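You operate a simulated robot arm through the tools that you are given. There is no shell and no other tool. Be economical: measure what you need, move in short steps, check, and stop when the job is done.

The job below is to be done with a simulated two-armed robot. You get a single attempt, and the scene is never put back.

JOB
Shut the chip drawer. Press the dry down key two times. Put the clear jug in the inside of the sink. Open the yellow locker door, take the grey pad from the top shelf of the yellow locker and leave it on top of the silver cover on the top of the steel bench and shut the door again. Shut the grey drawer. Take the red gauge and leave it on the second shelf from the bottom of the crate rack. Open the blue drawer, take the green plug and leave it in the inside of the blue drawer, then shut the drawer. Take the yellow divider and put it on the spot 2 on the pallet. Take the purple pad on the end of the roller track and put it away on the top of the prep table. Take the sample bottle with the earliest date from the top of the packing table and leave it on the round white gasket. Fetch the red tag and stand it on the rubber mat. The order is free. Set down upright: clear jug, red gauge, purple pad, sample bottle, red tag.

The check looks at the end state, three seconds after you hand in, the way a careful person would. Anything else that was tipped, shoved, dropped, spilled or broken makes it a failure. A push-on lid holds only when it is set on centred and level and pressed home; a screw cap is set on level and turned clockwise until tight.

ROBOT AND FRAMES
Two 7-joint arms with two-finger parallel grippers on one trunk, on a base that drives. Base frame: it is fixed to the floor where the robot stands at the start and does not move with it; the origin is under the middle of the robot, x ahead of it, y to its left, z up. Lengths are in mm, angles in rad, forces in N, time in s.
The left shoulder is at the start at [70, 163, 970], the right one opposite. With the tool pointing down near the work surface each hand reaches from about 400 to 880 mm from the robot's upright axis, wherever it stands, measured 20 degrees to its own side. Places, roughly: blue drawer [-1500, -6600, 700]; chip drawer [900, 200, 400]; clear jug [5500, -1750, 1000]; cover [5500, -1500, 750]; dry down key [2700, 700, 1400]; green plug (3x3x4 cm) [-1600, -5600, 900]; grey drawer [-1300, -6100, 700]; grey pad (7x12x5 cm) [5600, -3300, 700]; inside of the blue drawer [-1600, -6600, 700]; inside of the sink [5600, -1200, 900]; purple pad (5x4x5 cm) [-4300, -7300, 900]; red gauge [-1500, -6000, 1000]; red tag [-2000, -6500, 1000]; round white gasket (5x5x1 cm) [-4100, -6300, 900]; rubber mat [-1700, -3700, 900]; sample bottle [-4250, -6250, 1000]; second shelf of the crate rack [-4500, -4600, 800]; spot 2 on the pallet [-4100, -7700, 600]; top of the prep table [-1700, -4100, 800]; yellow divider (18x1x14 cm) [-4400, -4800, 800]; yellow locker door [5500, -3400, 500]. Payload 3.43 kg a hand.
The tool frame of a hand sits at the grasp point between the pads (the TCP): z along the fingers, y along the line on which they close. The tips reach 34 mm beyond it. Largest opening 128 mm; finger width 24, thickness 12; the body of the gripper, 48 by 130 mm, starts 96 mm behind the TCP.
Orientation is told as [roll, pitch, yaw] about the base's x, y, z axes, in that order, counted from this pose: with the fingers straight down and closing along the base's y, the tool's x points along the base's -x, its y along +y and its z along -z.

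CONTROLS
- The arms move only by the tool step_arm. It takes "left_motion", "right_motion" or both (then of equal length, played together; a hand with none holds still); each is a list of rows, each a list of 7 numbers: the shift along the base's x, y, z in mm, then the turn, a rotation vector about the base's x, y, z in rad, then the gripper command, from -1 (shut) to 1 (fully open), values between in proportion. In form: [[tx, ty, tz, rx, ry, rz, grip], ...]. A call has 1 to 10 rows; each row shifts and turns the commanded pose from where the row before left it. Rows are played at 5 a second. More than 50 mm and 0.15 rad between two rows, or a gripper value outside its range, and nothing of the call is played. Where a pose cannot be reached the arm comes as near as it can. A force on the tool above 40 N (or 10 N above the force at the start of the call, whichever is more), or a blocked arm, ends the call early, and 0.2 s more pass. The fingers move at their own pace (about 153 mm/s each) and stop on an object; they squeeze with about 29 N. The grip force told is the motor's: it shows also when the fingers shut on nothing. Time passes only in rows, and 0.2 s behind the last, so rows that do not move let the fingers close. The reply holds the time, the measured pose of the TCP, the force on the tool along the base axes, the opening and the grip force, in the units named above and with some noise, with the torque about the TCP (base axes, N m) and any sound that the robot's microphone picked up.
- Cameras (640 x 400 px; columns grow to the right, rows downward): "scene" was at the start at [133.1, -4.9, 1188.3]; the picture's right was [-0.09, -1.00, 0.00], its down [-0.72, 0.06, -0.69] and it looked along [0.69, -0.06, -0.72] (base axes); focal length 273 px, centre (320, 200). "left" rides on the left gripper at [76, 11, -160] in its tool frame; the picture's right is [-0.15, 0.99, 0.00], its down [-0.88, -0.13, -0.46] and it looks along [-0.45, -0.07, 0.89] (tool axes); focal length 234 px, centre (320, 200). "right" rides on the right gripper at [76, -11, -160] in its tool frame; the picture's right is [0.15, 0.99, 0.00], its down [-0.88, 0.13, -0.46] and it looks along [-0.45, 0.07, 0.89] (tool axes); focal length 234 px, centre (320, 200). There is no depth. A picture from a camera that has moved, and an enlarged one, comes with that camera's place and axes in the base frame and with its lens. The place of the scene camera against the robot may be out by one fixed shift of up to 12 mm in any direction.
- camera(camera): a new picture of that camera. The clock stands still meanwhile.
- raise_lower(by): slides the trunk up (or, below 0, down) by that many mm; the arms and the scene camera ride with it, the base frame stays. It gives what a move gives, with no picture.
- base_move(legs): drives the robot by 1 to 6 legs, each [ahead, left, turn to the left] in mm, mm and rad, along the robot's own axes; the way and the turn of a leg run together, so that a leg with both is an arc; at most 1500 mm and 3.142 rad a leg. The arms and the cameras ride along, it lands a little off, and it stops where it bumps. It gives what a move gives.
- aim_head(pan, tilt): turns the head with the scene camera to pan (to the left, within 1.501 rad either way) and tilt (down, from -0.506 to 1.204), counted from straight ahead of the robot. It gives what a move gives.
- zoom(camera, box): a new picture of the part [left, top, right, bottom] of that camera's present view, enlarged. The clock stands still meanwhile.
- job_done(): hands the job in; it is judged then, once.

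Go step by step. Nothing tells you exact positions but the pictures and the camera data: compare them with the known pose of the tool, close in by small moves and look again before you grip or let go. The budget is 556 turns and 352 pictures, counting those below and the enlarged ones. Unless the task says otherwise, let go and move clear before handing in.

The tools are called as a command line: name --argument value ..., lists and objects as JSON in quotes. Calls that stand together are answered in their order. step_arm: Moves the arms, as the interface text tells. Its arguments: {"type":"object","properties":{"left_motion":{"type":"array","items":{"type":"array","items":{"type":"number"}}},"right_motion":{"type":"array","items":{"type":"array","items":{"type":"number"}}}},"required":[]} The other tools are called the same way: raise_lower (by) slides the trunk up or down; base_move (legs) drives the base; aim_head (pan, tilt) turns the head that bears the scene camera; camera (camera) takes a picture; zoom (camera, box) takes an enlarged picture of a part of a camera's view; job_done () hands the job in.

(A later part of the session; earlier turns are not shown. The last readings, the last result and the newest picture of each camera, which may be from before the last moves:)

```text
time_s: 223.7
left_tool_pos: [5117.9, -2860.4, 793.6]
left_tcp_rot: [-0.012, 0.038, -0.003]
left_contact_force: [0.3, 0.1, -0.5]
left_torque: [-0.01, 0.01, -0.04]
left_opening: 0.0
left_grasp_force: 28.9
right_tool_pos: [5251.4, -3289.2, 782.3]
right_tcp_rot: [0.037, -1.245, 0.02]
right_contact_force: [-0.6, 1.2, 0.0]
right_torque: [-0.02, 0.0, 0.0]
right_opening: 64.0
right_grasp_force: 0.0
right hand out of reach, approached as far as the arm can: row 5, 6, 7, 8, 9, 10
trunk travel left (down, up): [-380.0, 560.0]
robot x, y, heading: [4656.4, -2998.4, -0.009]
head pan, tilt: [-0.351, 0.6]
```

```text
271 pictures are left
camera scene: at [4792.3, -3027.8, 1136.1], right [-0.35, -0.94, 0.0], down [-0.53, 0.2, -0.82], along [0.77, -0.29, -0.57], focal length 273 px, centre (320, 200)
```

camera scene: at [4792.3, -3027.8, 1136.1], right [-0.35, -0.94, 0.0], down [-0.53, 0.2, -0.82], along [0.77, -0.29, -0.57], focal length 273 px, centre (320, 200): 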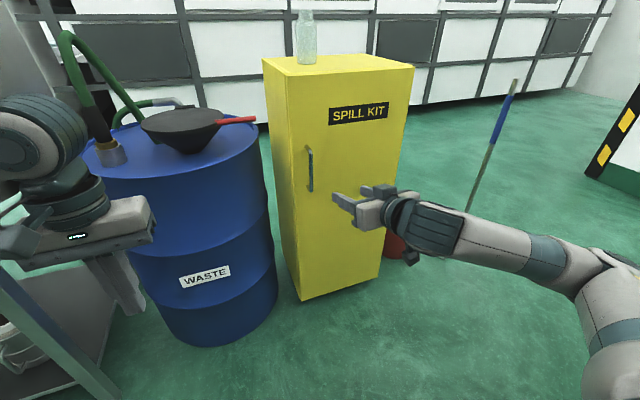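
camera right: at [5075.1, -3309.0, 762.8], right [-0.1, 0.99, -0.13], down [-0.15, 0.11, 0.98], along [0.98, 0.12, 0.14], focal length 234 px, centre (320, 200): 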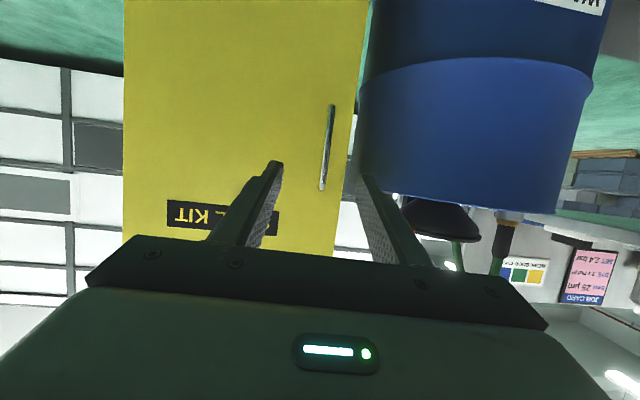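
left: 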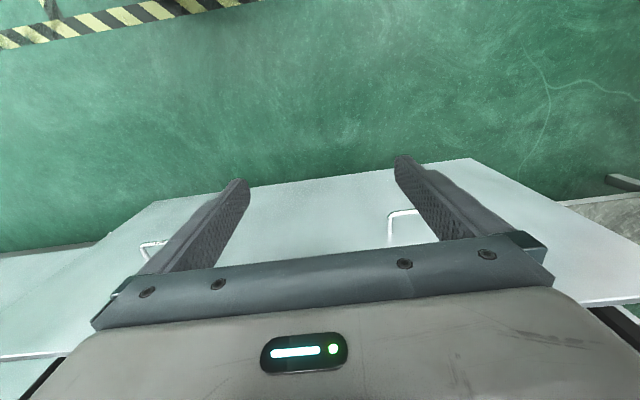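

Handle seen in both cameras at y≈-3255 to -3270. I'll drive forward and lower slightly to line up.

base_move --legs '[[150, 30, 0.009]]'

raise_lower --by -60

camera --camera "right"

```text
time_s: 225.1
left_tool_pos: [5267.6, -2827.0, 792.1]
left_tcp_rot: [-0.012, 0.042, 0.005]
left_contact_force: [-0.2, 0.5, 0.8]
left_torque: [-0.03, 0.04, 0.0]
left_opening: 0.0
left_grasp_force: 29.6
right_tool_pos: [5405.6, -3254.7, 780.6]
right_tcp_rot: [0.038, -1.243, 0.028]
right_contact_force: [0.4, 0.0, 0.7]
right_torque: [-0.01, 0.01, 0.02]
right_opening: 64.1
right_grasp_force: 0.1
trunk travel left (down, up): [-380.0, 560.0]
robot x, y, heading: [4802.7, -2970.3, 0.001]
head pan, tilt: [-0.351, 0.6]
```

```text
time_s: 226.1
left_tool_pos: [5266.6, -2825.1, 734.4]
left_tcp_rot: [-0.013, 0.037, 0.007]
left_contact_force: [-0.3, 0.6, 0.1]
left_torque: [-0.02, -0.01, 0.02]
left_opening: 0.0
left_grasp_force: 28.8
right_tool_pos: [5405.4, -3254.4, 723.2]
right_tcp_rot: [0.036, -1.244, 0.029]
right_contact_force: [0.1, 0.1, 0.1]
right_torque: [0.01, 0.03, 0.02]
right_opening: 63.9
right_grasp_force: 0.1
trunk travel left (down, up): [-320.0, 620.0]
robot x, y, heading: [4805.1, -2966.1, 0.002]
head pan, tilt: [-0.351, 0.6]
```

```text
270 pictures are left
camera right: at [5229.1, -3275.6, 703.3], right [-0.11, 0.99, -0.13], down [-0.16, 0.11, 0.98], along [0.98, 0.13, 0.14], focal length 234 px, centre (320, 200)
```

right: 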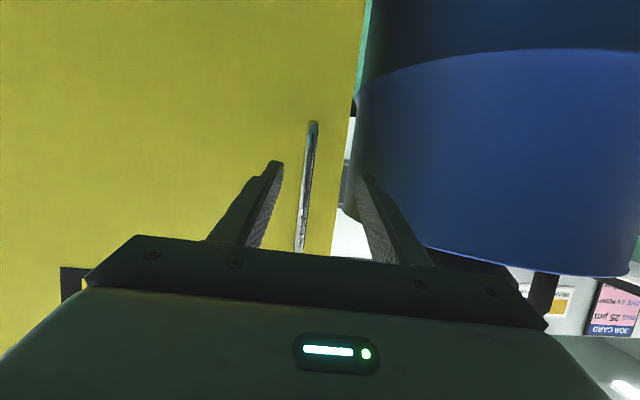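

Well aligned. Advancing onto the handle.

step_arm --right_motion '[[30, 0, 0, 0, 0, 0, 0], [30, 0, 0, 0, 0, 0, 0], [25, 0, 0, 0, 0, 0, 0], [15, 0, 0, 0, 0, 0, 0]]'

camera --camera "right"

zoom --camera "scene" --box '[240, 60, 440, 240]'

```text
time_s: 226.9
left_tool_pos: [5265.5, -2826.7, 733.1]
left_tcp_rot: [-0.011, 0.039, 0.004]
left_contact_force: [-0.2, -0.6, -0.4]
left_torque: [0.03, 0.08, 0.0]
left_opening: 0.0
left_grasp_force: 28.8
right_tool_pos: [5479.7, -3255.5, 723.0]
right_tcp_rot: [0.041, -1.241, 0.026]
right_contact_force: [-12.5, 0.5, 2.0]
right_torque: [-0.15, -0.09, -0.54]
right_opening: 64.1
right_grasp_force: 0.1
trunk travel left (down, up): [-320.0, 620.0]
robot x, y, heading: [4804.5, -2968.9, -0.004]
head pan, tilt: [-0.351, 0.6]
stopped in row 4 (right hand): the force on the tool passed its limit (the readings are from after the stop); the commanded pose is now the measured one
```

```text
269 pictures are left
camera right: at [5304.7, -3276.5, 703.7], right [-0.11, 0.99, -0.13], down [-0.15, 0.11, 0.98], along [0.98, 0.13, 0.14], focal length 234 px, centre (320, 200)
```

right: 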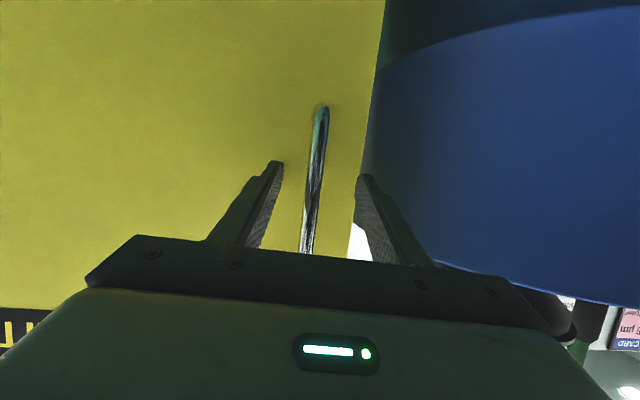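

```text
2.22 times, centred on (340, 150) of scene
camera zoom: at [4943.4, -2997.4, 1076.2], right [-0.35, -0.94, 0.0], down [-0.53, 0.2, -0.83], along [0.77, -0.29, -0.56], focal length 607 px, centre (276, 311)
```

zoom: 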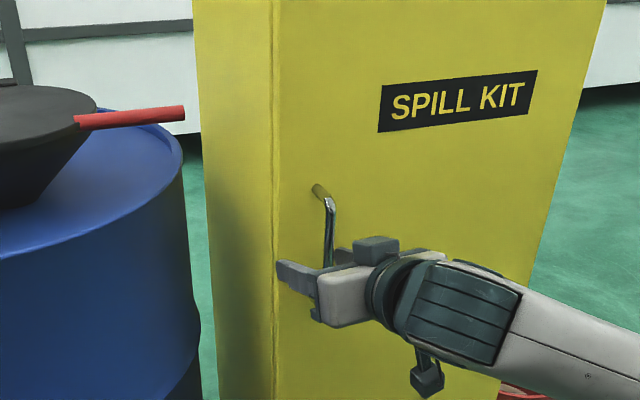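

The fingertips touch the door face, so the face is at x≈5512, and the bar is between the fingers. Backing 4 mm and closing.

step_arm --right_motion '[[-4, 0, 0, 0, 0, 0, 0], [0, 0, 0, 0, 0, 0, -1], [0, 0, 0, 0, 0, 0, -1], [0, 0, 0, 0, 0, 0, -1]]'

zoom --camera "scene" --box '[240, 60, 440, 240]'

```text
time_s: 227.9
left_tool_pos: [5266.6, -2829.7, 733.5]
left_tcp_rot: [-0.008, 0.039, 0.003]
left_contact_force: [-0.3, -0.4, -0.9]
left_torque: [0.02, 0.02, 0.0]
left_opening: 0.0
left_grasp_force: 29.1
right_tool_pos: [5478.2, -3261.5, 720.6]
right_tcp_rot: [0.037, -1.24, 0.018]
right_contact_force: [4.2, -32.4, 4.0]
right_torque: [-1.13, 0.83, -0.09]
right_opening: 11.4
right_grasp_force: 45.0
trunk travel left (down, up): [-320.0, 620.0]
robot x, y, heading: [4806.1, -2969.5, -0.006]
head pan, tilt: [-0.351, 0.6]
```

```text
2.22 times, centred on (340, 150) of scene
camera zoom: at [4944.1, -3000.3, 1076.1], right [-0.35, -0.94, 0.0], down [-0.53, 0.2, -0.82], along [0.77, -0.28, -0.57], focal length 607 px, centre (276, 311)
```

zoom: 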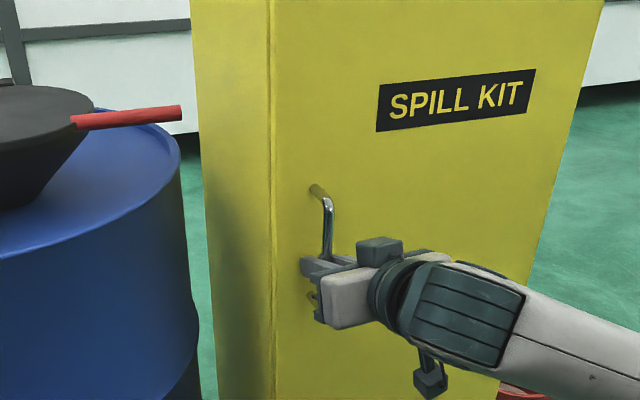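

The bar is gripped (11 mm). I'll relax the side load and pull along the door's arc, turning the hand as it swings.

step_arm --right_motion '[[0, -7, 0, 0, 0, 0, -1], [-17, -3, 0, 0, 0, 0.05, -1], [-17, -3, 0, 0, 0, 0.05, -1], [-16, -5, 0, 0, 0, 0.05, -1], [-16, -5, 0, 0, 0, 0.05, -1]]'

camera --camera "scene"

```text
time_s: 229.1
left_tool_pos: [5266.6, -2827.0, 734.3]
left_tcp_rot: [-0.011, 0.037, 0.006]
left_contact_force: [0.8, -0.1, 0.4]
left_torque: [0.03, 0.0, 0.02]
left_opening: 0.0
left_grasp_force: 29.0
right_tool_pos: [5410.3, -3276.5, 720.7]
right_tcp_rot: [0.044, -1.239, 0.224]
right_contact_force: [3.9, -11.6, 1.3]
right_torque: [-1.22, 0.07, -0.22]
right_opening: 11.7
right_grasp_force: 45.0
trunk travel left (down, up): [-320.0, 620.0]
robot x, y, heading: [4810.2, -2966.5, -0.001]
head pan, tilt: [-0.351, 0.6]
```

```text
266 pictures are left
camera scene: at [4943.8, -2998.0, 1076.1], right [-0.34, -0.94, 0.0], down [-0.53, 0.2, -0.82], along [0.77, -0.28, -0.57], focal length 273 px, centre (320, 200)
```

scene: 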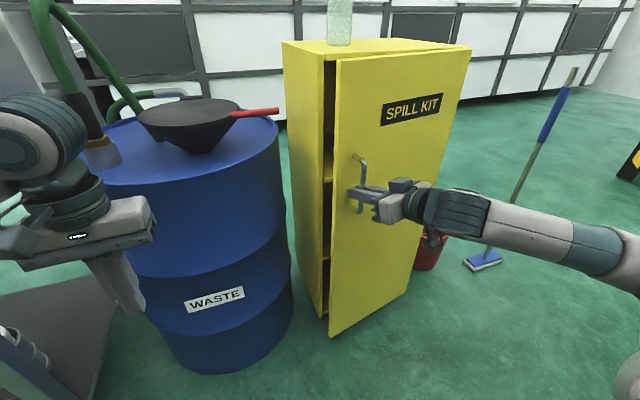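

The door is opening. Continuing along the arc.

step_arm --right_motion '[[-16, -6, 0, 0, 0, 0.05, -1], [-16, -7, 0, 0, 0, 0.05, -1], [-15, -8, 0, 0, 0, 0.05, -1], [-15, -8, 0, 0, 0, 0.05, -1], [-15, -9, 0, 0, 0, 0.05, -1], [-14, -10, 0, 0, 0, 0.05, -1], [-14, -11, 0, 0, 0, 0.05, -1], [-13, -11, 0, 0, 0, 0.05, -1]]'

camera --camera "scene"

```text
time_s: 230.9
left_tool_pos: [5266.8, -2826.8, 732.3]
left_tcp_rot: [-0.014, 0.039, 0.005]
left_contact_force: [0.0, 0.7, -0.3]
left_torque: [0.04, -0.01, 0.01]
left_opening: 0.0
left_grasp_force: 28.9
right_tool_pos: [5292.6, -3347.4, 720.7]
right_tcp_rot: [0.039, -1.239, 0.627]
right_contact_force: [-9.7, 9.4, -10.0]
right_torque: [-1.36, -0.31, -0.12]
right_opening: 11.9
right_grasp_force: 45.1
trunk travel left (down, up): [-320.0, 620.0]
robot x, y, heading: [4809.7, -2969.8, -0.005]
head pan, tilt: [-0.351, 0.6]
```

```text
265 pictures are left
camera scene: at [4943.5, -2996.8, 1076.1], right [-0.35, -0.94, 0.0], down [-0.53, 0.19, -0.83], along [0.77, -0.29, -0.56], focal length 273 px, centre (320, 200)
```

scene: 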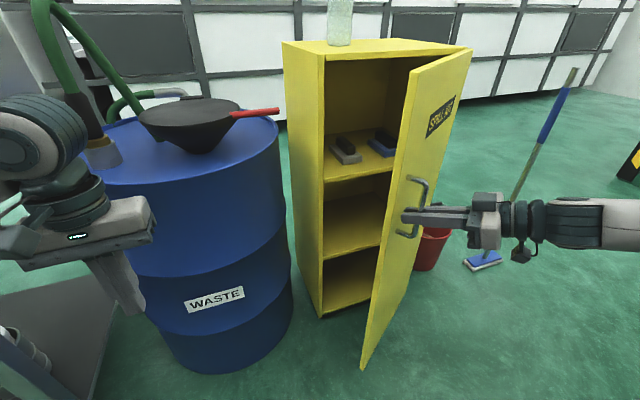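

Open about 35°, and I can see a grey and a blue pad on the top shelf. Opening further.

step_arm --right_motion '[[-12.5, -12, 0, 0, 0, 0.03, -1], [-12, -12, 0, 0, 0, 0.03, -1], [-11.3, -12.8, 0, 0, 0, 0.03, -1], [-10.8, -13.3, 0, 0, 0, 0.03, -1], [-10, -13.9, 0, 0, 0, 0.03, -1], [-9.2, -14.4, 0, 0, 0, 0.03, -1], [-8.5, -14.8, 0, 0, 0, 0.03, -1], [-7.9, -15.3, 0, 0, 0, 0.03, -1], [-7, -15.6, 0, 0, 0, 0.03, -1], [-6.3, -16, 0, 0, 0, 0.03, -1]]'

camera --camera "scene"

```text
time_s: 233.1
left_tool_pos: [5266.3, -2826.8, 733.7]
left_tcp_rot: [-0.011, 0.037, 0.005]
left_contact_force: [-0.6, -0.3, 0.6]
left_torque: [-0.03, 0.03, 0.03]
left_opening: 0.0
left_grasp_force: 28.9
right_tool_pos: [5195.7, -3489.2, 722.6]
right_tcp_rot: [0.038, -1.238, 0.926]
right_contact_force: [-16.9, 5.6, -13.3]
right_torque: [-0.34, -1.23, -0.02]
right_opening: 12.0
right_grasp_force: 45.2
trunk travel left (down, up): [-320.0, 620.0]
robot x, y, heading: [4806.3, -2967.7, -0.006]
head pan, tilt: [-0.351, 0.6]
```

```text
264 pictures are left
camera scene: at [4942.9, -2997.9, 1076.2], right [-0.35, -0.94, 0.0], down [-0.53, 0.2, -0.83], along [0.77, -0.28, -0.56], focal length 273 px, centre (320, 200)
```

scene: 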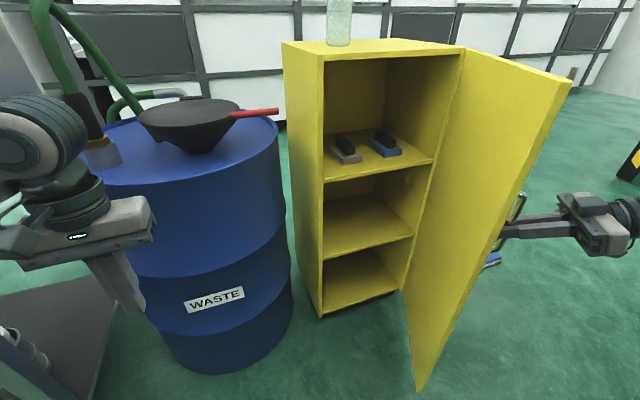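

Open about 65°. I'll release the handle, back the hand out, and back the base off so the hand can come round the door's edge.

step_arm --right_motion '[[0, 0, 0, 0, 0, 0, 0], [0, 0, 0, 0, 0, 0, 0], [-20, -28, 0, 0, 0, 0, 0], [-20, -28, 0, 0, 0, 0, 0], [-20, -28, 0, 0, 0, 0, 0]]'

camera --camera "scene"

```text
time_s: 234.3
left_tool_pos: [5266.9, -2826.4, 732.4]
left_tcp_rot: [-0.012, 0.038, 0.007]
left_contact_force: [0.6, 0.4, 0.0]
left_torque: [0.02, 0.01, 0.0]
left_opening: 0.0
left_grasp_force: 28.5
right_tool_pos: [5137.6, -3573.2, 722.3]
right_tcp_rot: [0.038, -1.239, 0.926]
right_contact_force: [0.2, -0.2, 0.2]
right_torque: [0.01, 0.02, 0.0]
right_opening: 64.1
right_grasp_force: 0.0
trunk travel left (down, up): [-320.0, 620.0]
robot x, y, heading: [4806.6, -2966.5, -0.001]
head pan, tilt: [-0.351, 0.6]
```

```text
263 pictures are left
camera scene: at [4943.6, -2997.5, 1076.1], right [-0.35, -0.94, 0.0], down [-0.53, 0.2, -0.82], along [0.77, -0.28, -0.57], focal length 273 px, centre (320, 200)
```

scene: 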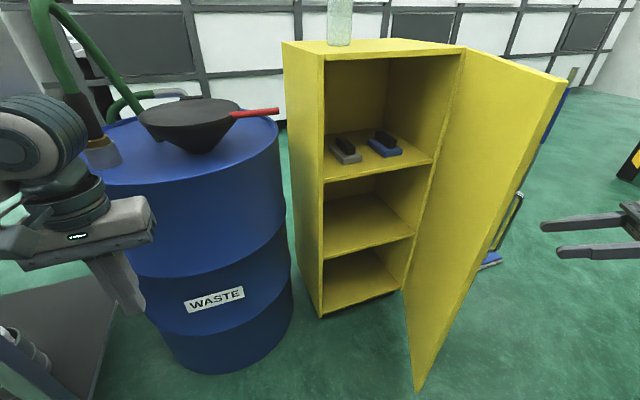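

zoom --camera "scene" --box '[310, 110, 430, 190]'

base_move --legs '[[-380, 0, 0]]'

```text
5.00 times, centred on (370, 150) of scene
camera zoom: at [4943.6, -2997.5, 1076.1], right [-0.35, -0.94, 0.0], down [-0.53, 0.2, -0.82], along [0.77, -0.28, -0.57], focal length 1366 px, centre (70, 450)
```

zoom: 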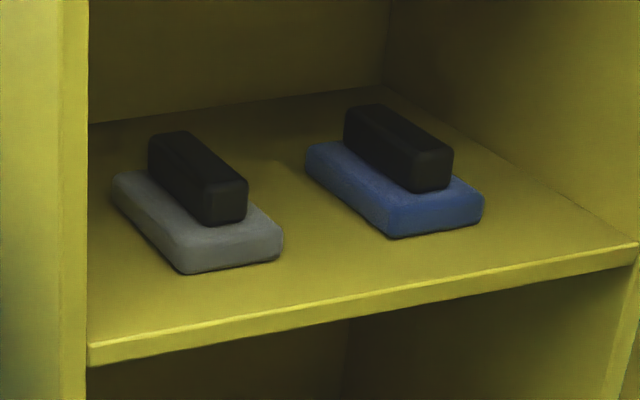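

```text
time_s: 236.7
left_tool_pos: [4887.2, -2824.9, 734.2]
left_tcp_rot: [-0.012, 0.04, 0.01]
left_contact_force: [0.5, -0.2, -0.3]
left_torque: [0.04, -0.04, 0.0]
left_opening: 0.1
left_grasp_force: 29.2
right_tool_pos: [4759.8, -3570.8, 721.8]
right_tcp_rot: [0.039, -1.239, 0.929]
right_contact_force: [-0.7, 0.6, -0.3]
right_torque: [-0.02, -0.01, 0.0]
right_opening: 63.8
right_grasp_force: 0.1
trunk travel left (down, up): [-320.0, 620.0]
robot x, y, heading: [4427.8, -2966.4, 0.001]
head pan, tilt: [-0.351, 0.6]
```

The grey pad has a black grip bar, centred near (5618,-3321), bar height z≈742–765. Re-orienting the right hand to point straight forward at that line.

step_arm --right_motion '[[25, 28, 5, 0, 0, -0.116, 0], [25, 28, 5, 0, 0, -0.116, 0], [25, 28, 5, 0, 0, -0.116, 0], [25, 28, 5, 0, 0, -0.116, 0], [25, 28, 5, 0, 0, -0.116, 0], [25, 28, 5, 0, 0, -0.116, 0], [25, 28, 5, 0, 0, -0.116, 0], [25, 28, 5, 0, 0, -0.116, 0]]'

step_arm --right_motion '[[30, 5, 0, 0, -0.08, 0, 0], [30, 5, 0, 0, -0.08, 0, 0], [20, 5, 0, 0, -0.08, 0, 0], [0, 5, 0, 0, -0.08, 0, 0]]'

camera --camera "scene"

```text
time_s: 238.5
left_tool_pos: [4887.7, -2824.9, 733.1]
left_tcp_rot: [-0.012, 0.039, 0.005]
left_contact_force: [0.9, 0.1, 0.0]
left_torque: [-0.01, 0.03, -0.03]
left_opening: 0.1
left_grasp_force: 29.1
right_tool_pos: [4986.5, -3365.0, 760.5]
right_tcp_rot: [0.042, -1.24, -0.003]
right_contact_force: [-0.1, -0.4, 0.3]
right_torque: [0.02, 0.0, 0.01]
right_opening: 63.7
right_grasp_force: 0.1
right hand out of reach, approached as far as the arm can: row 7, 8
trunk travel left (down, up): [-320.0, 620.0]
robot x, y, heading: [4431.7, -2965.9, -0.004]
head pan, tilt: [-0.351, 0.6]
```

```text
time_s: 239.5
left_tool_pos: [4887.2, -2826.0, 733.2]
left_tcp_rot: [-0.01, 0.039, 0.007]
left_contact_force: [0.5, -0.1, 0.5]
left_torque: [-0.02, -0.03, 0.01]
left_opening: 0.0
left_grasp_force: 29.0
right_tool_pos: [5062.8, -3343.1, 771.4]
right_tcp_rot: [-2.69, -1.564, 2.732]
right_contact_force: [-2.2, -2.6, -8.3]
right_torque: [0.02, -0.84, 0.29]
right_opening: 64.1
right_grasp_force: 0.1
right hand out of reach, approached as far as the arm can: row 1, 2
trunk travel left (down, up): [-320.0, 620.0]
robot x, y, heading: [4428.1, -2970.4, 0.002]
head pan, tilt: [-0.351, 0.6]
```

```text
261 pictures are left
camera scene: at [4564.1, -2997.5, 1076.1], right [-0.34, -0.94, 0.0], down [-0.53, 0.19, -0.82], along [0.78, -0.28, -0.57], focal length 273 px, centre (320, 200)
```

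scene: 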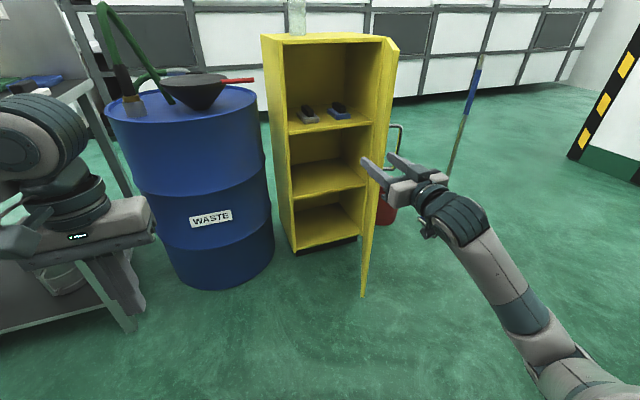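

step_arm --right_motion '[[0, 15, 0, 0, 0, 0, 0], [0, 10, 0, 0, 0, 0, 0]]'

camera --camera "right"

```text
time_s: 240.1
left_tool_pos: [4887.1, -2825.1, 733.7]
left_tcp_rot: [-0.011, 0.036, 0.005]
left_contact_force: [-0.6, 0.2, -0.6]
left_torque: [-0.02, 0.01, -0.01]
left_opening: 0.0
left_grasp_force: 28.8
right_tool_pos: [5060.6, -3319.5, 761.4]
right_tcp_rot: [-0.056, -1.559, 0.093]
right_contact_force: [0.1, -0.2, 0.5]
right_torque: [-0.03, -0.03, -0.04]
right_opening: 63.9
right_grasp_force: 0.0
trunk travel left (down, up): [-320.0, 620.0]
robot x, y, heading: [4428.1, -2969.2, 0.005]
head pan, tilt: [-0.351, 0.6]
```

```text
260 pictures are left
camera right: at [4899.0, -3335.9, 689.8], right [-0.04, 0.99, -0.15], down [-0.45, 0.11, 0.89], along [0.89, 0.1, 0.44], focal length 234 px, centre (320, 200)
```

right: 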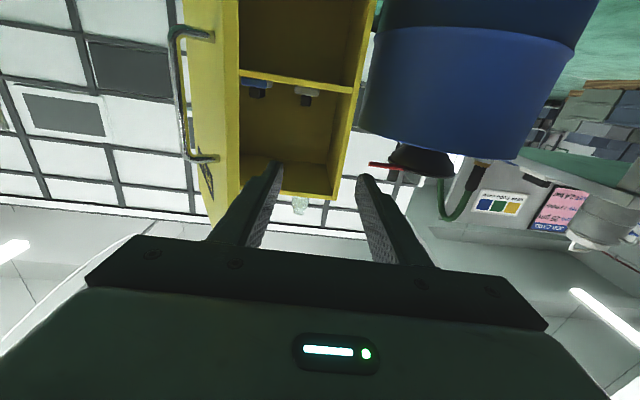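

Free of contact now, with the hand level and lined up. Driving forward 400 mm toward the shelf.

base_move --legs '[[400, 0, 0]]'

camera --camera "right"

camera --camera "scene"

```text
time_s: 242.6
left_tool_pos: [5284.4, -2825.1, 734.8]
left_tcp_rot: [-0.012, 0.037, 0.006]
left_contact_force: [0.0, -0.7, -0.7]
left_torque: [0.02, -0.01, 0.01]
left_opening: 0.2
left_grasp_force: 28.9
right_tool_pos: [5458.8, -3318.4, 762.4]
right_tcp_rot: [0.038, -1.558, 0.0]
right_contact_force: [0.1, -0.7, -0.5]
right_torque: [-0.01, 0.03, 0.0]
right_opening: 64.1
right_grasp_force: 0.1
trunk travel left (down, up): [-320.0, 620.0]
robot x, y, heading: [4824.6, -2970.7, -0.004]
head pan, tilt: [-0.351, 0.6]
```

```text
259 pictures are left
camera right: at [5297.3, -3335.3, 689.6], right [-0.04, 0.99, -0.15], down [-0.45, 0.11, 0.89], along [0.89, 0.1, 0.44], focal length 234 px, centre (320, 200)
```

right: 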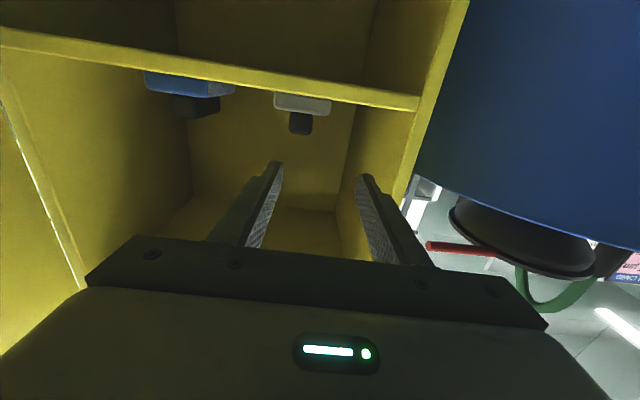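

```text
258 pictures are left
camera scene: at [4962.8, -2996.4, 1076.0], right [-0.34, -0.94, 0.0], down [-0.53, 0.19, -0.82], along [0.77, -0.28, -0.57], focal length 273 px, centre (320, 200)
```

scene: 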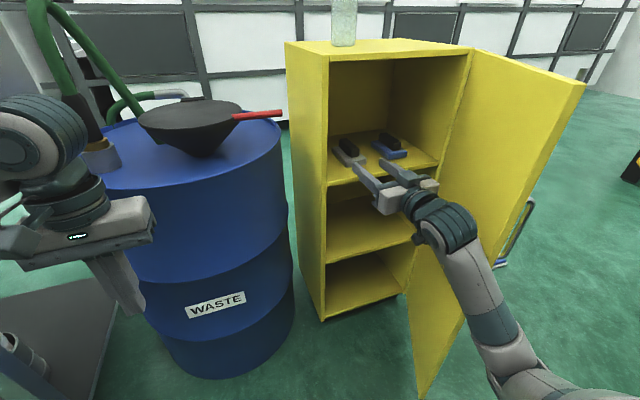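

Hand-camera gives the grip bar at y≈-3339, z 722–747. Shifting to that line, then advancing part way.

step_arm --right_motion '[[10, -20, -22, 0, 0, 0, 0], [40, 0, 0, 0, 0, 0, 0], [25, 0, 0, 0, 0, 0, 0]]'

camera --camera "right"

zoom --camera "scene" --box '[310, 100, 470, 220]'

```text
time_s: 243.3
left_tool_pos: [5285.5, -2825.6, 733.9]
left_tcp_rot: [-0.011, 0.039, 0.007]
left_contact_force: [0.0, -0.4, 0.0]
left_torque: [-0.02, 0.01, -0.02]
left_opening: 0.0
left_grasp_force: 28.7
right_tool_pos: [5533.8, -3338.6, 739.2]
right_tcp_rot: [0.026, -1.558, 0.012]
right_contact_force: [0.1, 0.2, 0.2]
right_torque: [0.0, -0.03, -0.01]
right_opening: 64.0
right_grasp_force: 0.1
trunk travel left (down, up): [-320.0, 620.0]
robot x, y, heading: [4822.3, -2969.7, -0.003]
head pan, tilt: [-0.351, 0.6]
```

```text
257 pictures are left
camera right: at [5372.7, -3355.3, 667.6], right [-0.04, 0.99, -0.15], down [-0.45, 0.11, 0.89], along [0.89, 0.1, 0.44], focal length 234 px, centre (320, 200)
```

right: 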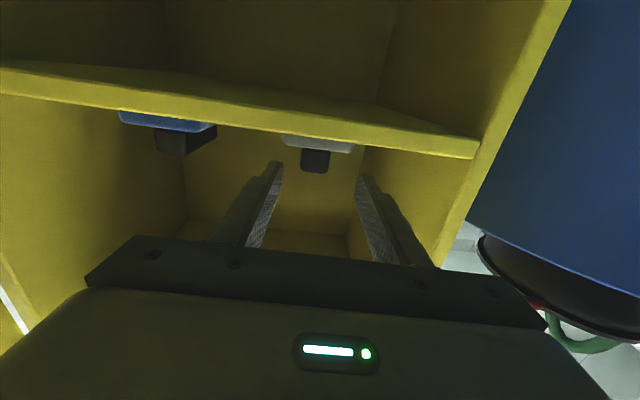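

```text
3.33 times, centred on (390, 160) of scene
camera zoom: at [4962.8, -2996.4, 1076.1], right [-0.34, -0.94, 0.0], down [-0.53, 0.19, -0.82], along [0.77, -0.28, -0.57], focal length 911 px, centre (87, 333)
```

zoom: 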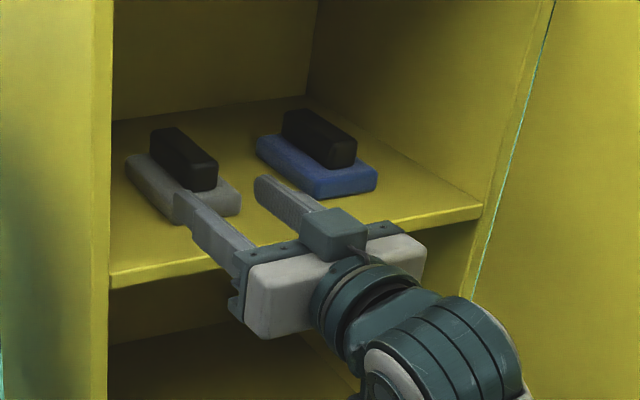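

Good alignment. Lowering 3 mm and advancing over the grip bar.

step_arm --right_motion '[[15, 0, -3, 0, 0, 0, 0], [25, 0, 0, 0, 0, 0, 0], [25, 0, 0, 0, 0, 0, 0], [10, 0, 0, 0, 0, 0, 0]]'

camera --camera "right"

zoom --camera "scene" --box '[310, 100, 470, 220]'

```text
time_s: 244.3
left_tool_pos: [5284.1, -2825.3, 733.3]
left_tcp_rot: [-0.012, 0.038, 0.006]
left_contact_force: [0.2, -0.7, 1.2]
left_torque: [0.01, -0.02, -0.02]
left_opening: 0.0
left_grasp_force: 28.9
right_tool_pos: [5607.8, -3338.7, 737.1]
right_tcp_rot: [0.032, -1.559, 0.006]
right_contact_force: [-0.1, -0.2, -1.3]
right_torque: [0.03, 0.0, -0.01]
right_opening: 63.8
right_grasp_force: 0.0
trunk travel left (down, up): [-320.0, 620.0]
robot x, y, heading: [4828.4, -2970.6, 0.004]
head pan, tilt: [-0.351, 0.6]
```

```text
255 pictures are left
camera right: at [5447.9, -3355.6, 664.5], right [-0.04, 0.99, -0.15], down [-0.45, 0.11, 0.89], along [0.89, 0.1, 0.44], focal length 234 px, centre (320, 200)
```

right: 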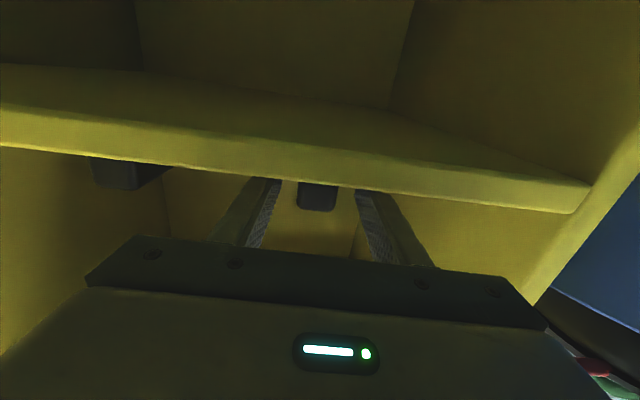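

```text
3.33 times, centred on (390, 160) of scene
camera zoom: at [4962.5, -2996.4, 1076.1], right [-0.34, -0.94, 0.0], down [-0.53, 0.19, -0.82], along [0.78, -0.28, -0.57], focal length 911 px, centre (87, 333)
```

zoom: 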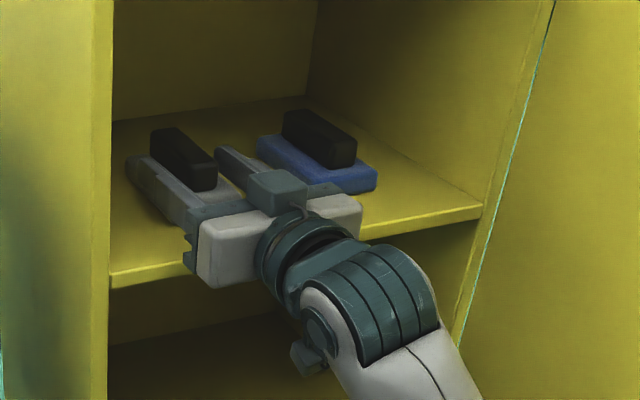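

The bar is between the fingers. Closing.

step_arm --right_motion '[[0, 0, 0, 0, 0, 0, -1], [0, 0, 0, 0, 0, 0, -1], [0, 0, 0, 0, 0, 0, -1]]'

step_arm --right_motion '[[0, 0, 8, 0, 0, 0, -1], [0, 0, 10, 0, 0, 0, -1], [0, 0, 10, 0, 0, 0, -1]]'

zoom --camera "scene" --box '[310, 100, 470, 220]'

```text
time_s: 245.2
left_tool_pos: [5284.7, -2825.1, 733.4]
left_tcp_rot: [-0.013, 0.039, 0.008]
left_contact_force: [1.0, -1.3, -0.2]
left_torque: [0.01, -0.02, 0.0]
left_opening: 0.1
left_grasp_force: 28.8
right_tool_pos: [5610.3, -3338.6, 737.1]
right_tcp_rot: [0.038, -1.559, -0.001]
right_contact_force: [1.7, -0.5, 1.2]
right_torque: [-0.06, -0.16, 0.03]
right_opening: 28.9
right_grasp_force: 29.3
trunk travel left (down, up): [-320.0, 620.0]
robot x, y, heading: [4826.2, -2967.3, -0.001]
head pan, tilt: [-0.351, 0.6]
```

```text
time_s: 245.9
left_tool_pos: [5285.3, -2825.9, 734.3]
left_tcp_rot: [-0.012, 0.038, 0.006]
left_contact_force: [-0.1, -0.3, 1.4]
left_torque: [-0.03, 0.0, 0.01]
left_opening: 0.0
left_grasp_force: 28.8
right_tool_pos: [5608.0, -3338.4, 765.1]
right_tcp_rot: [0.057, -1.557, -0.019]
right_contact_force: [0.5, 0.4, 0.1]
right_torque: [0.0, 0.04, 0.03]
right_opening: 29.0
right_grasp_force: 29.0
trunk travel left (down, up): [-320.0, 620.0]
robot x, y, heading: [4825.5, -2968.1, 0.0]
head pan, tilt: [-0.351, 0.6]
```

```text
3.33 times, centred on (390, 160) of scene
camera zoom: at [4962.5, -2996.4, 1076.1], right [-0.34, -0.94, 0.0], down [-0.53, 0.19, -0.82], along [0.78, -0.28, -0.57], focal length 911 px, centre (87, 333)
```

zoom: 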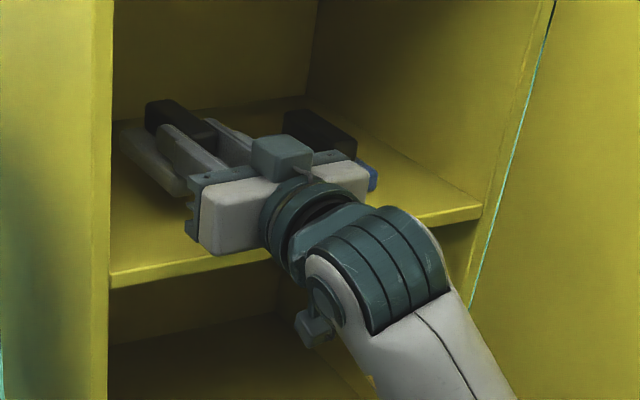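

Pad in hand. Backing straight out of the locker, raising the trunk, and going left to the bench.

base_move --legs '[[-480, 0, 0]]'

raise_lower --by 230

base_move --legs '[[0, 1200, 0], [0, 458, 0]]'

aim_head --pan -0.2 --tilt 0.6

camera --camera "scene"

camera --camera "right"

```text
time_s: 248.8
left_tool_pos: [4805.0, -2826.1, 734.0]
left_tcp_rot: [-0.012, 0.039, 0.011]
left_contact_force: [-0.7, 0.6, 0.1]
left_torque: [0.01, -0.02, 0.01]
left_opening: 0.1
left_grasp_force: 29.2
right_tool_pos: [5129.8, -3337.9, 763.4]
right_tcp_rot: [0.043, -1.558, -0.002]
right_contact_force: [-0.9, -0.6, 0.3]
right_torque: [-0.02, 0.02, 0.0]
right_opening: 29.1
right_grasp_force: 29.0
trunk travel left (down, up): [-320.0, 620.0]
robot x, y, heading: [4343.1, -2967.3, 0.002]
head pan, tilt: [-0.351, 0.6]
```

```text
time_s: 251.2
left_tool_pos: [4805.2, -2823.7, 962.5]
left_tcp_rot: [-0.011, 0.039, 0.01]
left_contact_force: [-0.9, 0.0, -0.3]
left_torque: [0.01, -0.01, -0.04]
left_opening: 0.0
left_grasp_force: 28.5
right_tool_pos: [5129.9, -3337.3, 994.1]
right_tcp_rot: [0.043, -1.559, -0.004]
right_contact_force: [-0.4, 0.3, -0.1]
right_torque: [0.03, 0.02, -0.01]
right_opening: 29.2
right_grasp_force: 29.0
trunk travel left (down, up): [-550.0, 390.0]
robot x, y, heading: [4345.0, -2971.0, 0.002]
head pan, tilt: [-0.351, 0.6]
```

```text
time_s: 259.7
left_tool_pos: [4799.6, -1162.9, 963.7]
left_tcp_rot: [-0.015, 0.039, 0.007]
left_contact_force: [0.1, 1.7, 1.0]
left_torque: [0.0, -0.01, -0.02]
left_opening: 0.2
left_grasp_force: 29.0
right_tool_pos: [5123.1, -1675.5, 995.8]
right_tcp_rot: [-0.005, -1.558, 0.042]
right_contact_force: [-0.7, 1.1, -0.9]
right_torque: [0.0, 0.04, -0.03]
right_opening: 29.0
right_grasp_force: 29.2
trunk travel left (down, up): [-550.0, 390.0]
robot x, y, heading: [4339.4, -1308.6, -0.0]
head pan, tilt: [-0.351, 0.6]
```

```text
time_s: 260.4
left_tool_pos: [4800.1, -1164.1, 963.6]
left_tcp_rot: [-0.012, 0.039, 0.008]
left_contact_force: [-0.5, -0.1, -0.4]
left_torque: [0.03, 0.02, 0.05]
left_opening: 0.1
left_grasp_force: 29.4
right_tool_pos: [5123.5, -1676.7, 994.3]
right_tcp_rot: [0.052, -1.559, -0.015]
right_contact_force: [0.2, -0.2, -0.4]
right_torque: [-0.01, 0.06, 0.0]
right_opening: 29.1
right_grasp_force: 28.5
trunk travel left (down, up): [-550.0, 390.0]
robot x, y, heading: [4342.9, -1305.5, 0.004]
head pan, tilt: [-0.201, 0.6]
```

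```text
252 pictures are left
camera scene: at [4480.9, -1321.9, 1306.1], right [-0.2, -0.98, 0.0], down [-0.55, 0.11, -0.82], along [0.81, -0.16, -0.57], focal length 273 px, centre (320, 200)
```

scene: 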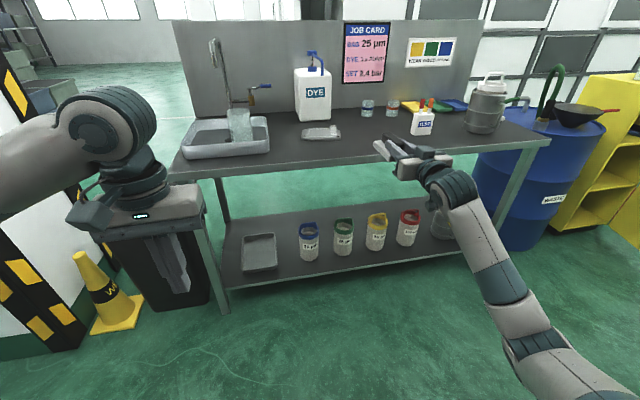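

```text
251 pictures are left
camera right: at [4961.9, -1693.5, 922.2], right [-0.04, 0.99, -0.15], down [-0.45, 0.11, 0.89], along [0.89, 0.1, 0.44], focal length 234 px, centre (320, 200)
```

right: 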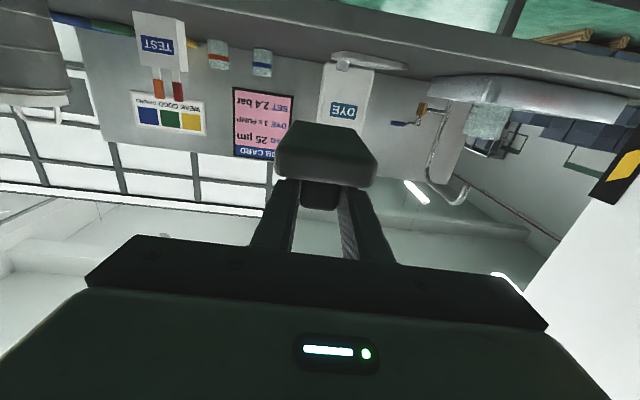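

I hold the pad level. Driving closer to the bench to locate the cover precisely.

base_move --legs '[[350, 0, 0]]'

aim_head --pan -0.3 --tilt 0.75

camera --camera "scene"

camera --camera "right"

```text
time_s: 262.6
left_tool_pos: [5150.2, -1162.7, 963.0]
left_tcp_rot: [-0.013, 0.041, 0.009]
left_contact_force: [0.8, 0.1, 0.3]
left_torque: [-0.03, 0.01, 0.0]
left_opening: 0.0
left_grasp_force: 29.0
right_tool_pos: [5473.1, -1675.1, 994.4]
right_tcp_rot: [0.037, -1.559, 0.005]
right_contact_force: [0.0, -0.2, -1.6]
right_torque: [-0.01, 0.0, 0.02]
right_opening: 29.4
right_grasp_force: 28.7
trunk travel left (down, up): [-550.0, 390.0]
robot x, y, heading: [4689.3, -1302.9, -0.001]
head pan, tilt: [-0.201, 0.6]
```

```text
time_s: 263.4
left_tool_pos: [5149.5, -1162.0, 962.5]
left_tcp_rot: [-0.011, 0.038, 0.008]
left_contact_force: [0.2, 0.0, 0.4]
left_torque: [0.01, 0.0, 0.01]
left_opening: 0.0
left_grasp_force: 29.2
right_tool_pos: [5471.6, -1675.3, 994.3]
right_tcp_rot: [0.044, -1.559, -0.006]
right_contact_force: [0.4, 0.2, -1.1]
right_torque: [0.0, 0.02, 0.01]
right_opening: 29.1
right_grasp_force: 29.1
trunk travel left (down, up): [-550.0, 390.0]
robot x, y, heading: [4691.7, -1308.1, -0.005]
head pan, tilt: [-0.3, 0.75]
```

```text
250 pictures are left
camera scene: at [4822.9, -1327.8, 1293.3], right [-0.29, -0.96, 0.0], down [-0.65, 0.2, -0.73], along [0.7, -0.21, -0.68], focal length 273 px, centre (320, 200)
```

scene: 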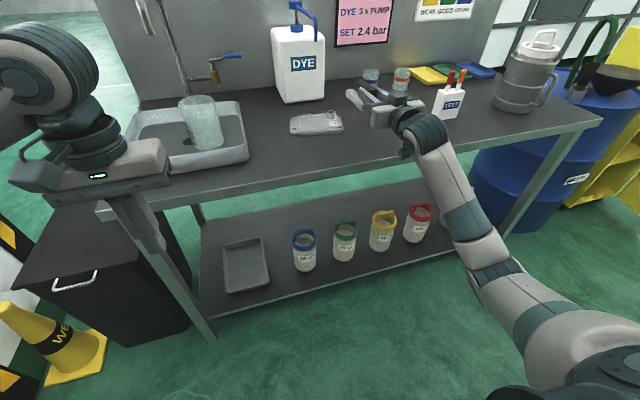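

```text
249 pictures are left
camera right: at [5312.0, -1691.6, 922.4], right [-0.04, 0.99, -0.15], down [-0.45, 0.11, 0.89], along [0.89, 0.1, 0.44], focal length 234 px, centre (320, 200)
```

right: 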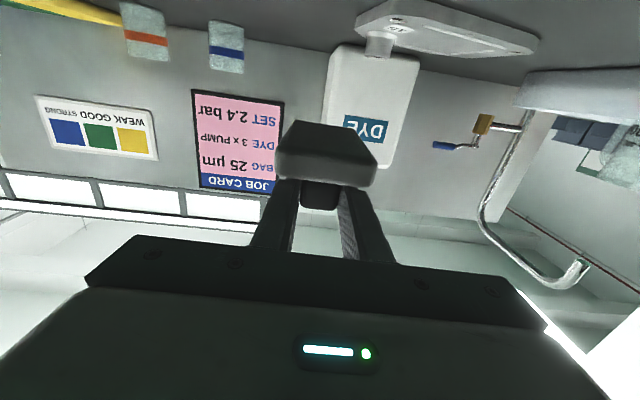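

zoom --camera "scene" --box '[270, 90, 370, 150]'

```text
6.40 times, centred on (320, 120) of scene
camera zoom: at [4822.9, -1327.8, 1293.3], right [-0.29, -0.96, 0.0], down [-0.65, 0.2, -0.73], along [0.7, -0.21, -0.68], focal length 1748 px, centre (320, 712)
```

zoom: 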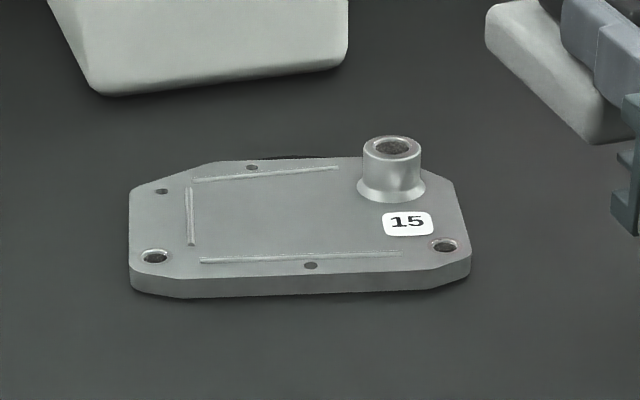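

The cover spans x 5554–5681, y -1470 to -1635, with its boss at (5629,-1615), top at z≈860. I'll set the pad left of the boss, centred at about (5617,-1535).

base_move --legs '[[90, 60, 0]]'

step_arm --right_motion '[[10, 26, 0, 0, 0, 0, -1], [10, 26, -10, 0, 0, 0, -1], [10, 26, -10, 0, 0, 0, -1], [5, 0, -10, 0, 0, 0, -1]]'

zoom --camera "scene" --box '[250, 60, 450, 185]'

camera --camera "right"

```text
time_s: 264.5
left_tool_pos: [5238.8, -1100.6, 962.9]
left_tcp_rot: [-0.011, 0.041, 0.008]
left_contact_force: [0.5, 0.6, -0.6]
left_torque: [-0.01, 0.04, -0.04]
left_opening: 0.1
left_grasp_force: 28.8
right_tool_pos: [5562.4, -1613.8, 994.4]
right_tcp_rot: [-0.01, -1.559, 0.046]
right_contact_force: [0.5, 0.0, -1.5]
right_torque: [0.01, 0.02, -0.01]
right_opening: 29.0
right_grasp_force: 29.6
trunk travel left (down, up): [-550.0, 390.0]
robot x, y, heading: [4781.3, -1246.2, 0.006]
head pan, tilt: [-0.3, 0.75]
```

```text
time_s: 265.5
left_tool_pos: [5237.5, -1101.8, 963.2]
left_tcp_rot: [-0.011, 0.038, 0.007]
left_contact_force: [0.7, -0.2, -0.4]
left_torque: [0.0, 0.0, -0.01]
left_opening: 0.0
left_grasp_force: 29.0
right_tool_pos: [5577.9, -1589.3, 983.4]
right_tcp_rot: [0.115, -1.558, -0.069]
right_contact_force: [0.1, -0.4, -0.6]
right_torque: [-0.02, 0.01, 0.02]
right_opening: 29.1
right_grasp_force: 29.2
right hand out of reach, approached as far as the arm can: row 2, 3
trunk travel left (down, up): [-550.0, 390.0]
robot x, y, heading: [4777.7, -1242.9, 0.003]
head pan, tilt: [-0.3, 0.75]
```

```text
3.20 times, centred on (350, 122) of scene
camera zoom: at [4912.4, -1268.0, 1293.2], right [-0.29, -0.96, 0.0], down [-0.65, 0.2, -0.73], along [0.7, -0.21, -0.68], focal length 874 px, centre (224, 448)
```

zoom: 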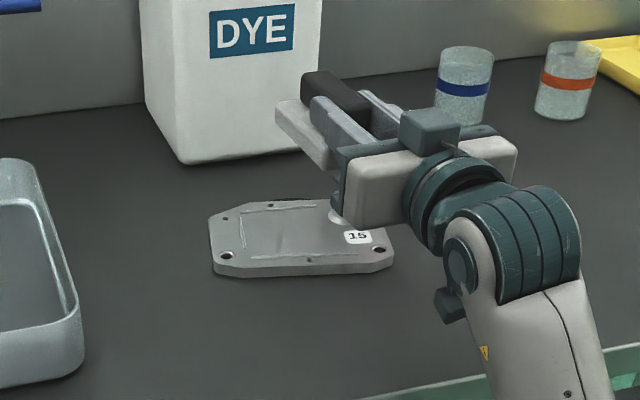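

```text
246 pictures are left
camera right: at [5416.9, -1607.2, 912.1], right [-0.05, 0.99, -0.14], down [-0.45, 0.11, 0.89], along [0.89, 0.11, 0.44], focal length 234 px, centre (320, 200)
```

right: 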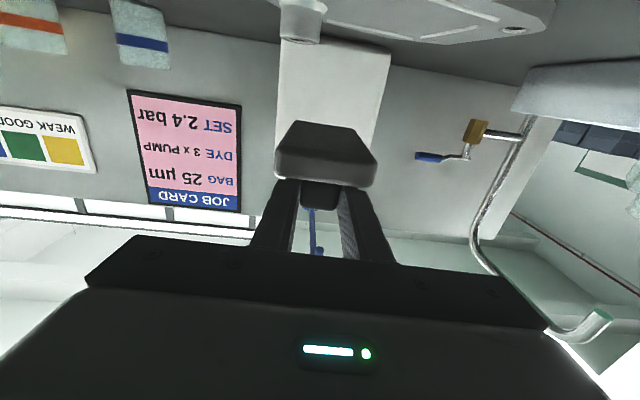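

The arm is at its reach limit, so I'll use the base for the remaining 20 mm forward and 54 mm left, then lower with the trunk.

base_move --legs '[[20, 54, 0]]'

raise_lower --by -55

zoom --camera "scene" --box '[250, 60, 450, 185]'

camera --camera "right"

```text
time_s: 266.5
left_tool_pos: [5258.8, -1047.7, 963.6]
left_tcp_rot: [-0.011, 0.041, 0.01]
left_contact_force: [0.3, 0.2, -1.5]
left_torque: [-0.06, 0.0, 0.0]
left_opening: 0.1
left_grasp_force: 28.5
right_tool_pos: [5598.4, -1535.3, 983.8]
right_tcp_rot: [-0.011, -1.557, 0.057]
right_contact_force: [-0.2, 0.3, -0.4]
right_torque: [0.0, 0.05, -0.01]
right_opening: 29.3
right_grasp_force: 28.8
trunk travel left (down, up): [-550.0, 390.0]
robot x, y, heading: [4801.0, -1188.2, 0.002]
head pan, tilt: [-0.3, 0.75]
```

```text
time_s: 267.2
left_tool_pos: [5258.1, -1048.4, 917.5]
left_tcp_rot: [-0.011, 0.038, 0.009]
left_contact_force: [-0.3, 0.0, -0.4]
left_torque: [0.0, 0.01, -0.01]
left_opening: 0.2
left_grasp_force: 29.2
right_tool_pos: [5595.4, -1537.1, 952.2]
right_tcp_rot: [-3.04, -1.559, 3.082]
right_contact_force: [-3.6, 5.3, 10.5]
right_torque: [0.41, 2.41, -0.97]
right_opening: 29.2
right_grasp_force: 28.6
trunk travel left (down, up): [-505.0, 435.0]
robot x, y, heading: [4798.9, -1191.6, 0.009]
head pan, tilt: [-0.3, 0.75]
stopped: the force on the tool passed its limit (the readings are from after the stop); the commanded pose is now the measured one
```

```text
3.20 times, centred on (350, 122) of scene
camera zoom: at [4930.6, -1213.7, 1248.1], right [-0.29, -0.96, 0.0], down [-0.65, 0.2, -0.73], along [0.7, -0.21, -0.68], focal length 874 px, centre (224, 448)
```

zoom: 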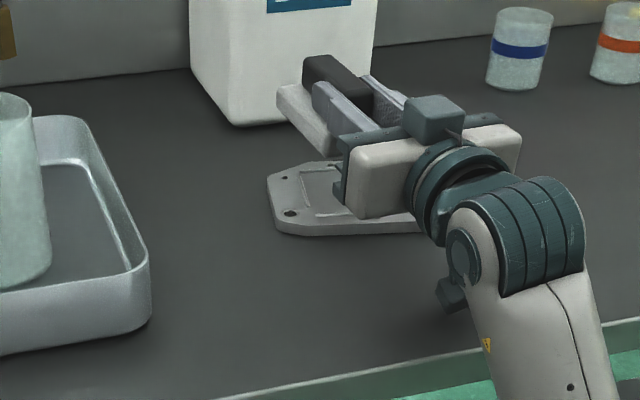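

```text
244 pictures are left
camera right: at [5436.3, -1554.1, 876.5], right [-0.04, 0.99, -0.15], down [-0.47, 0.11, 0.88], along [0.88, 0.11, 0.46], focal length 234 px, centre (320, 200)
```

right: 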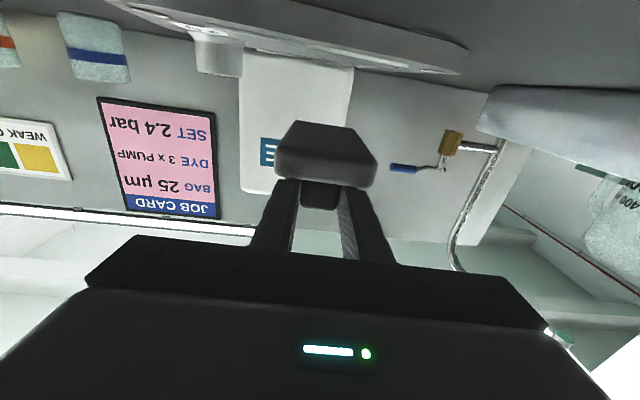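

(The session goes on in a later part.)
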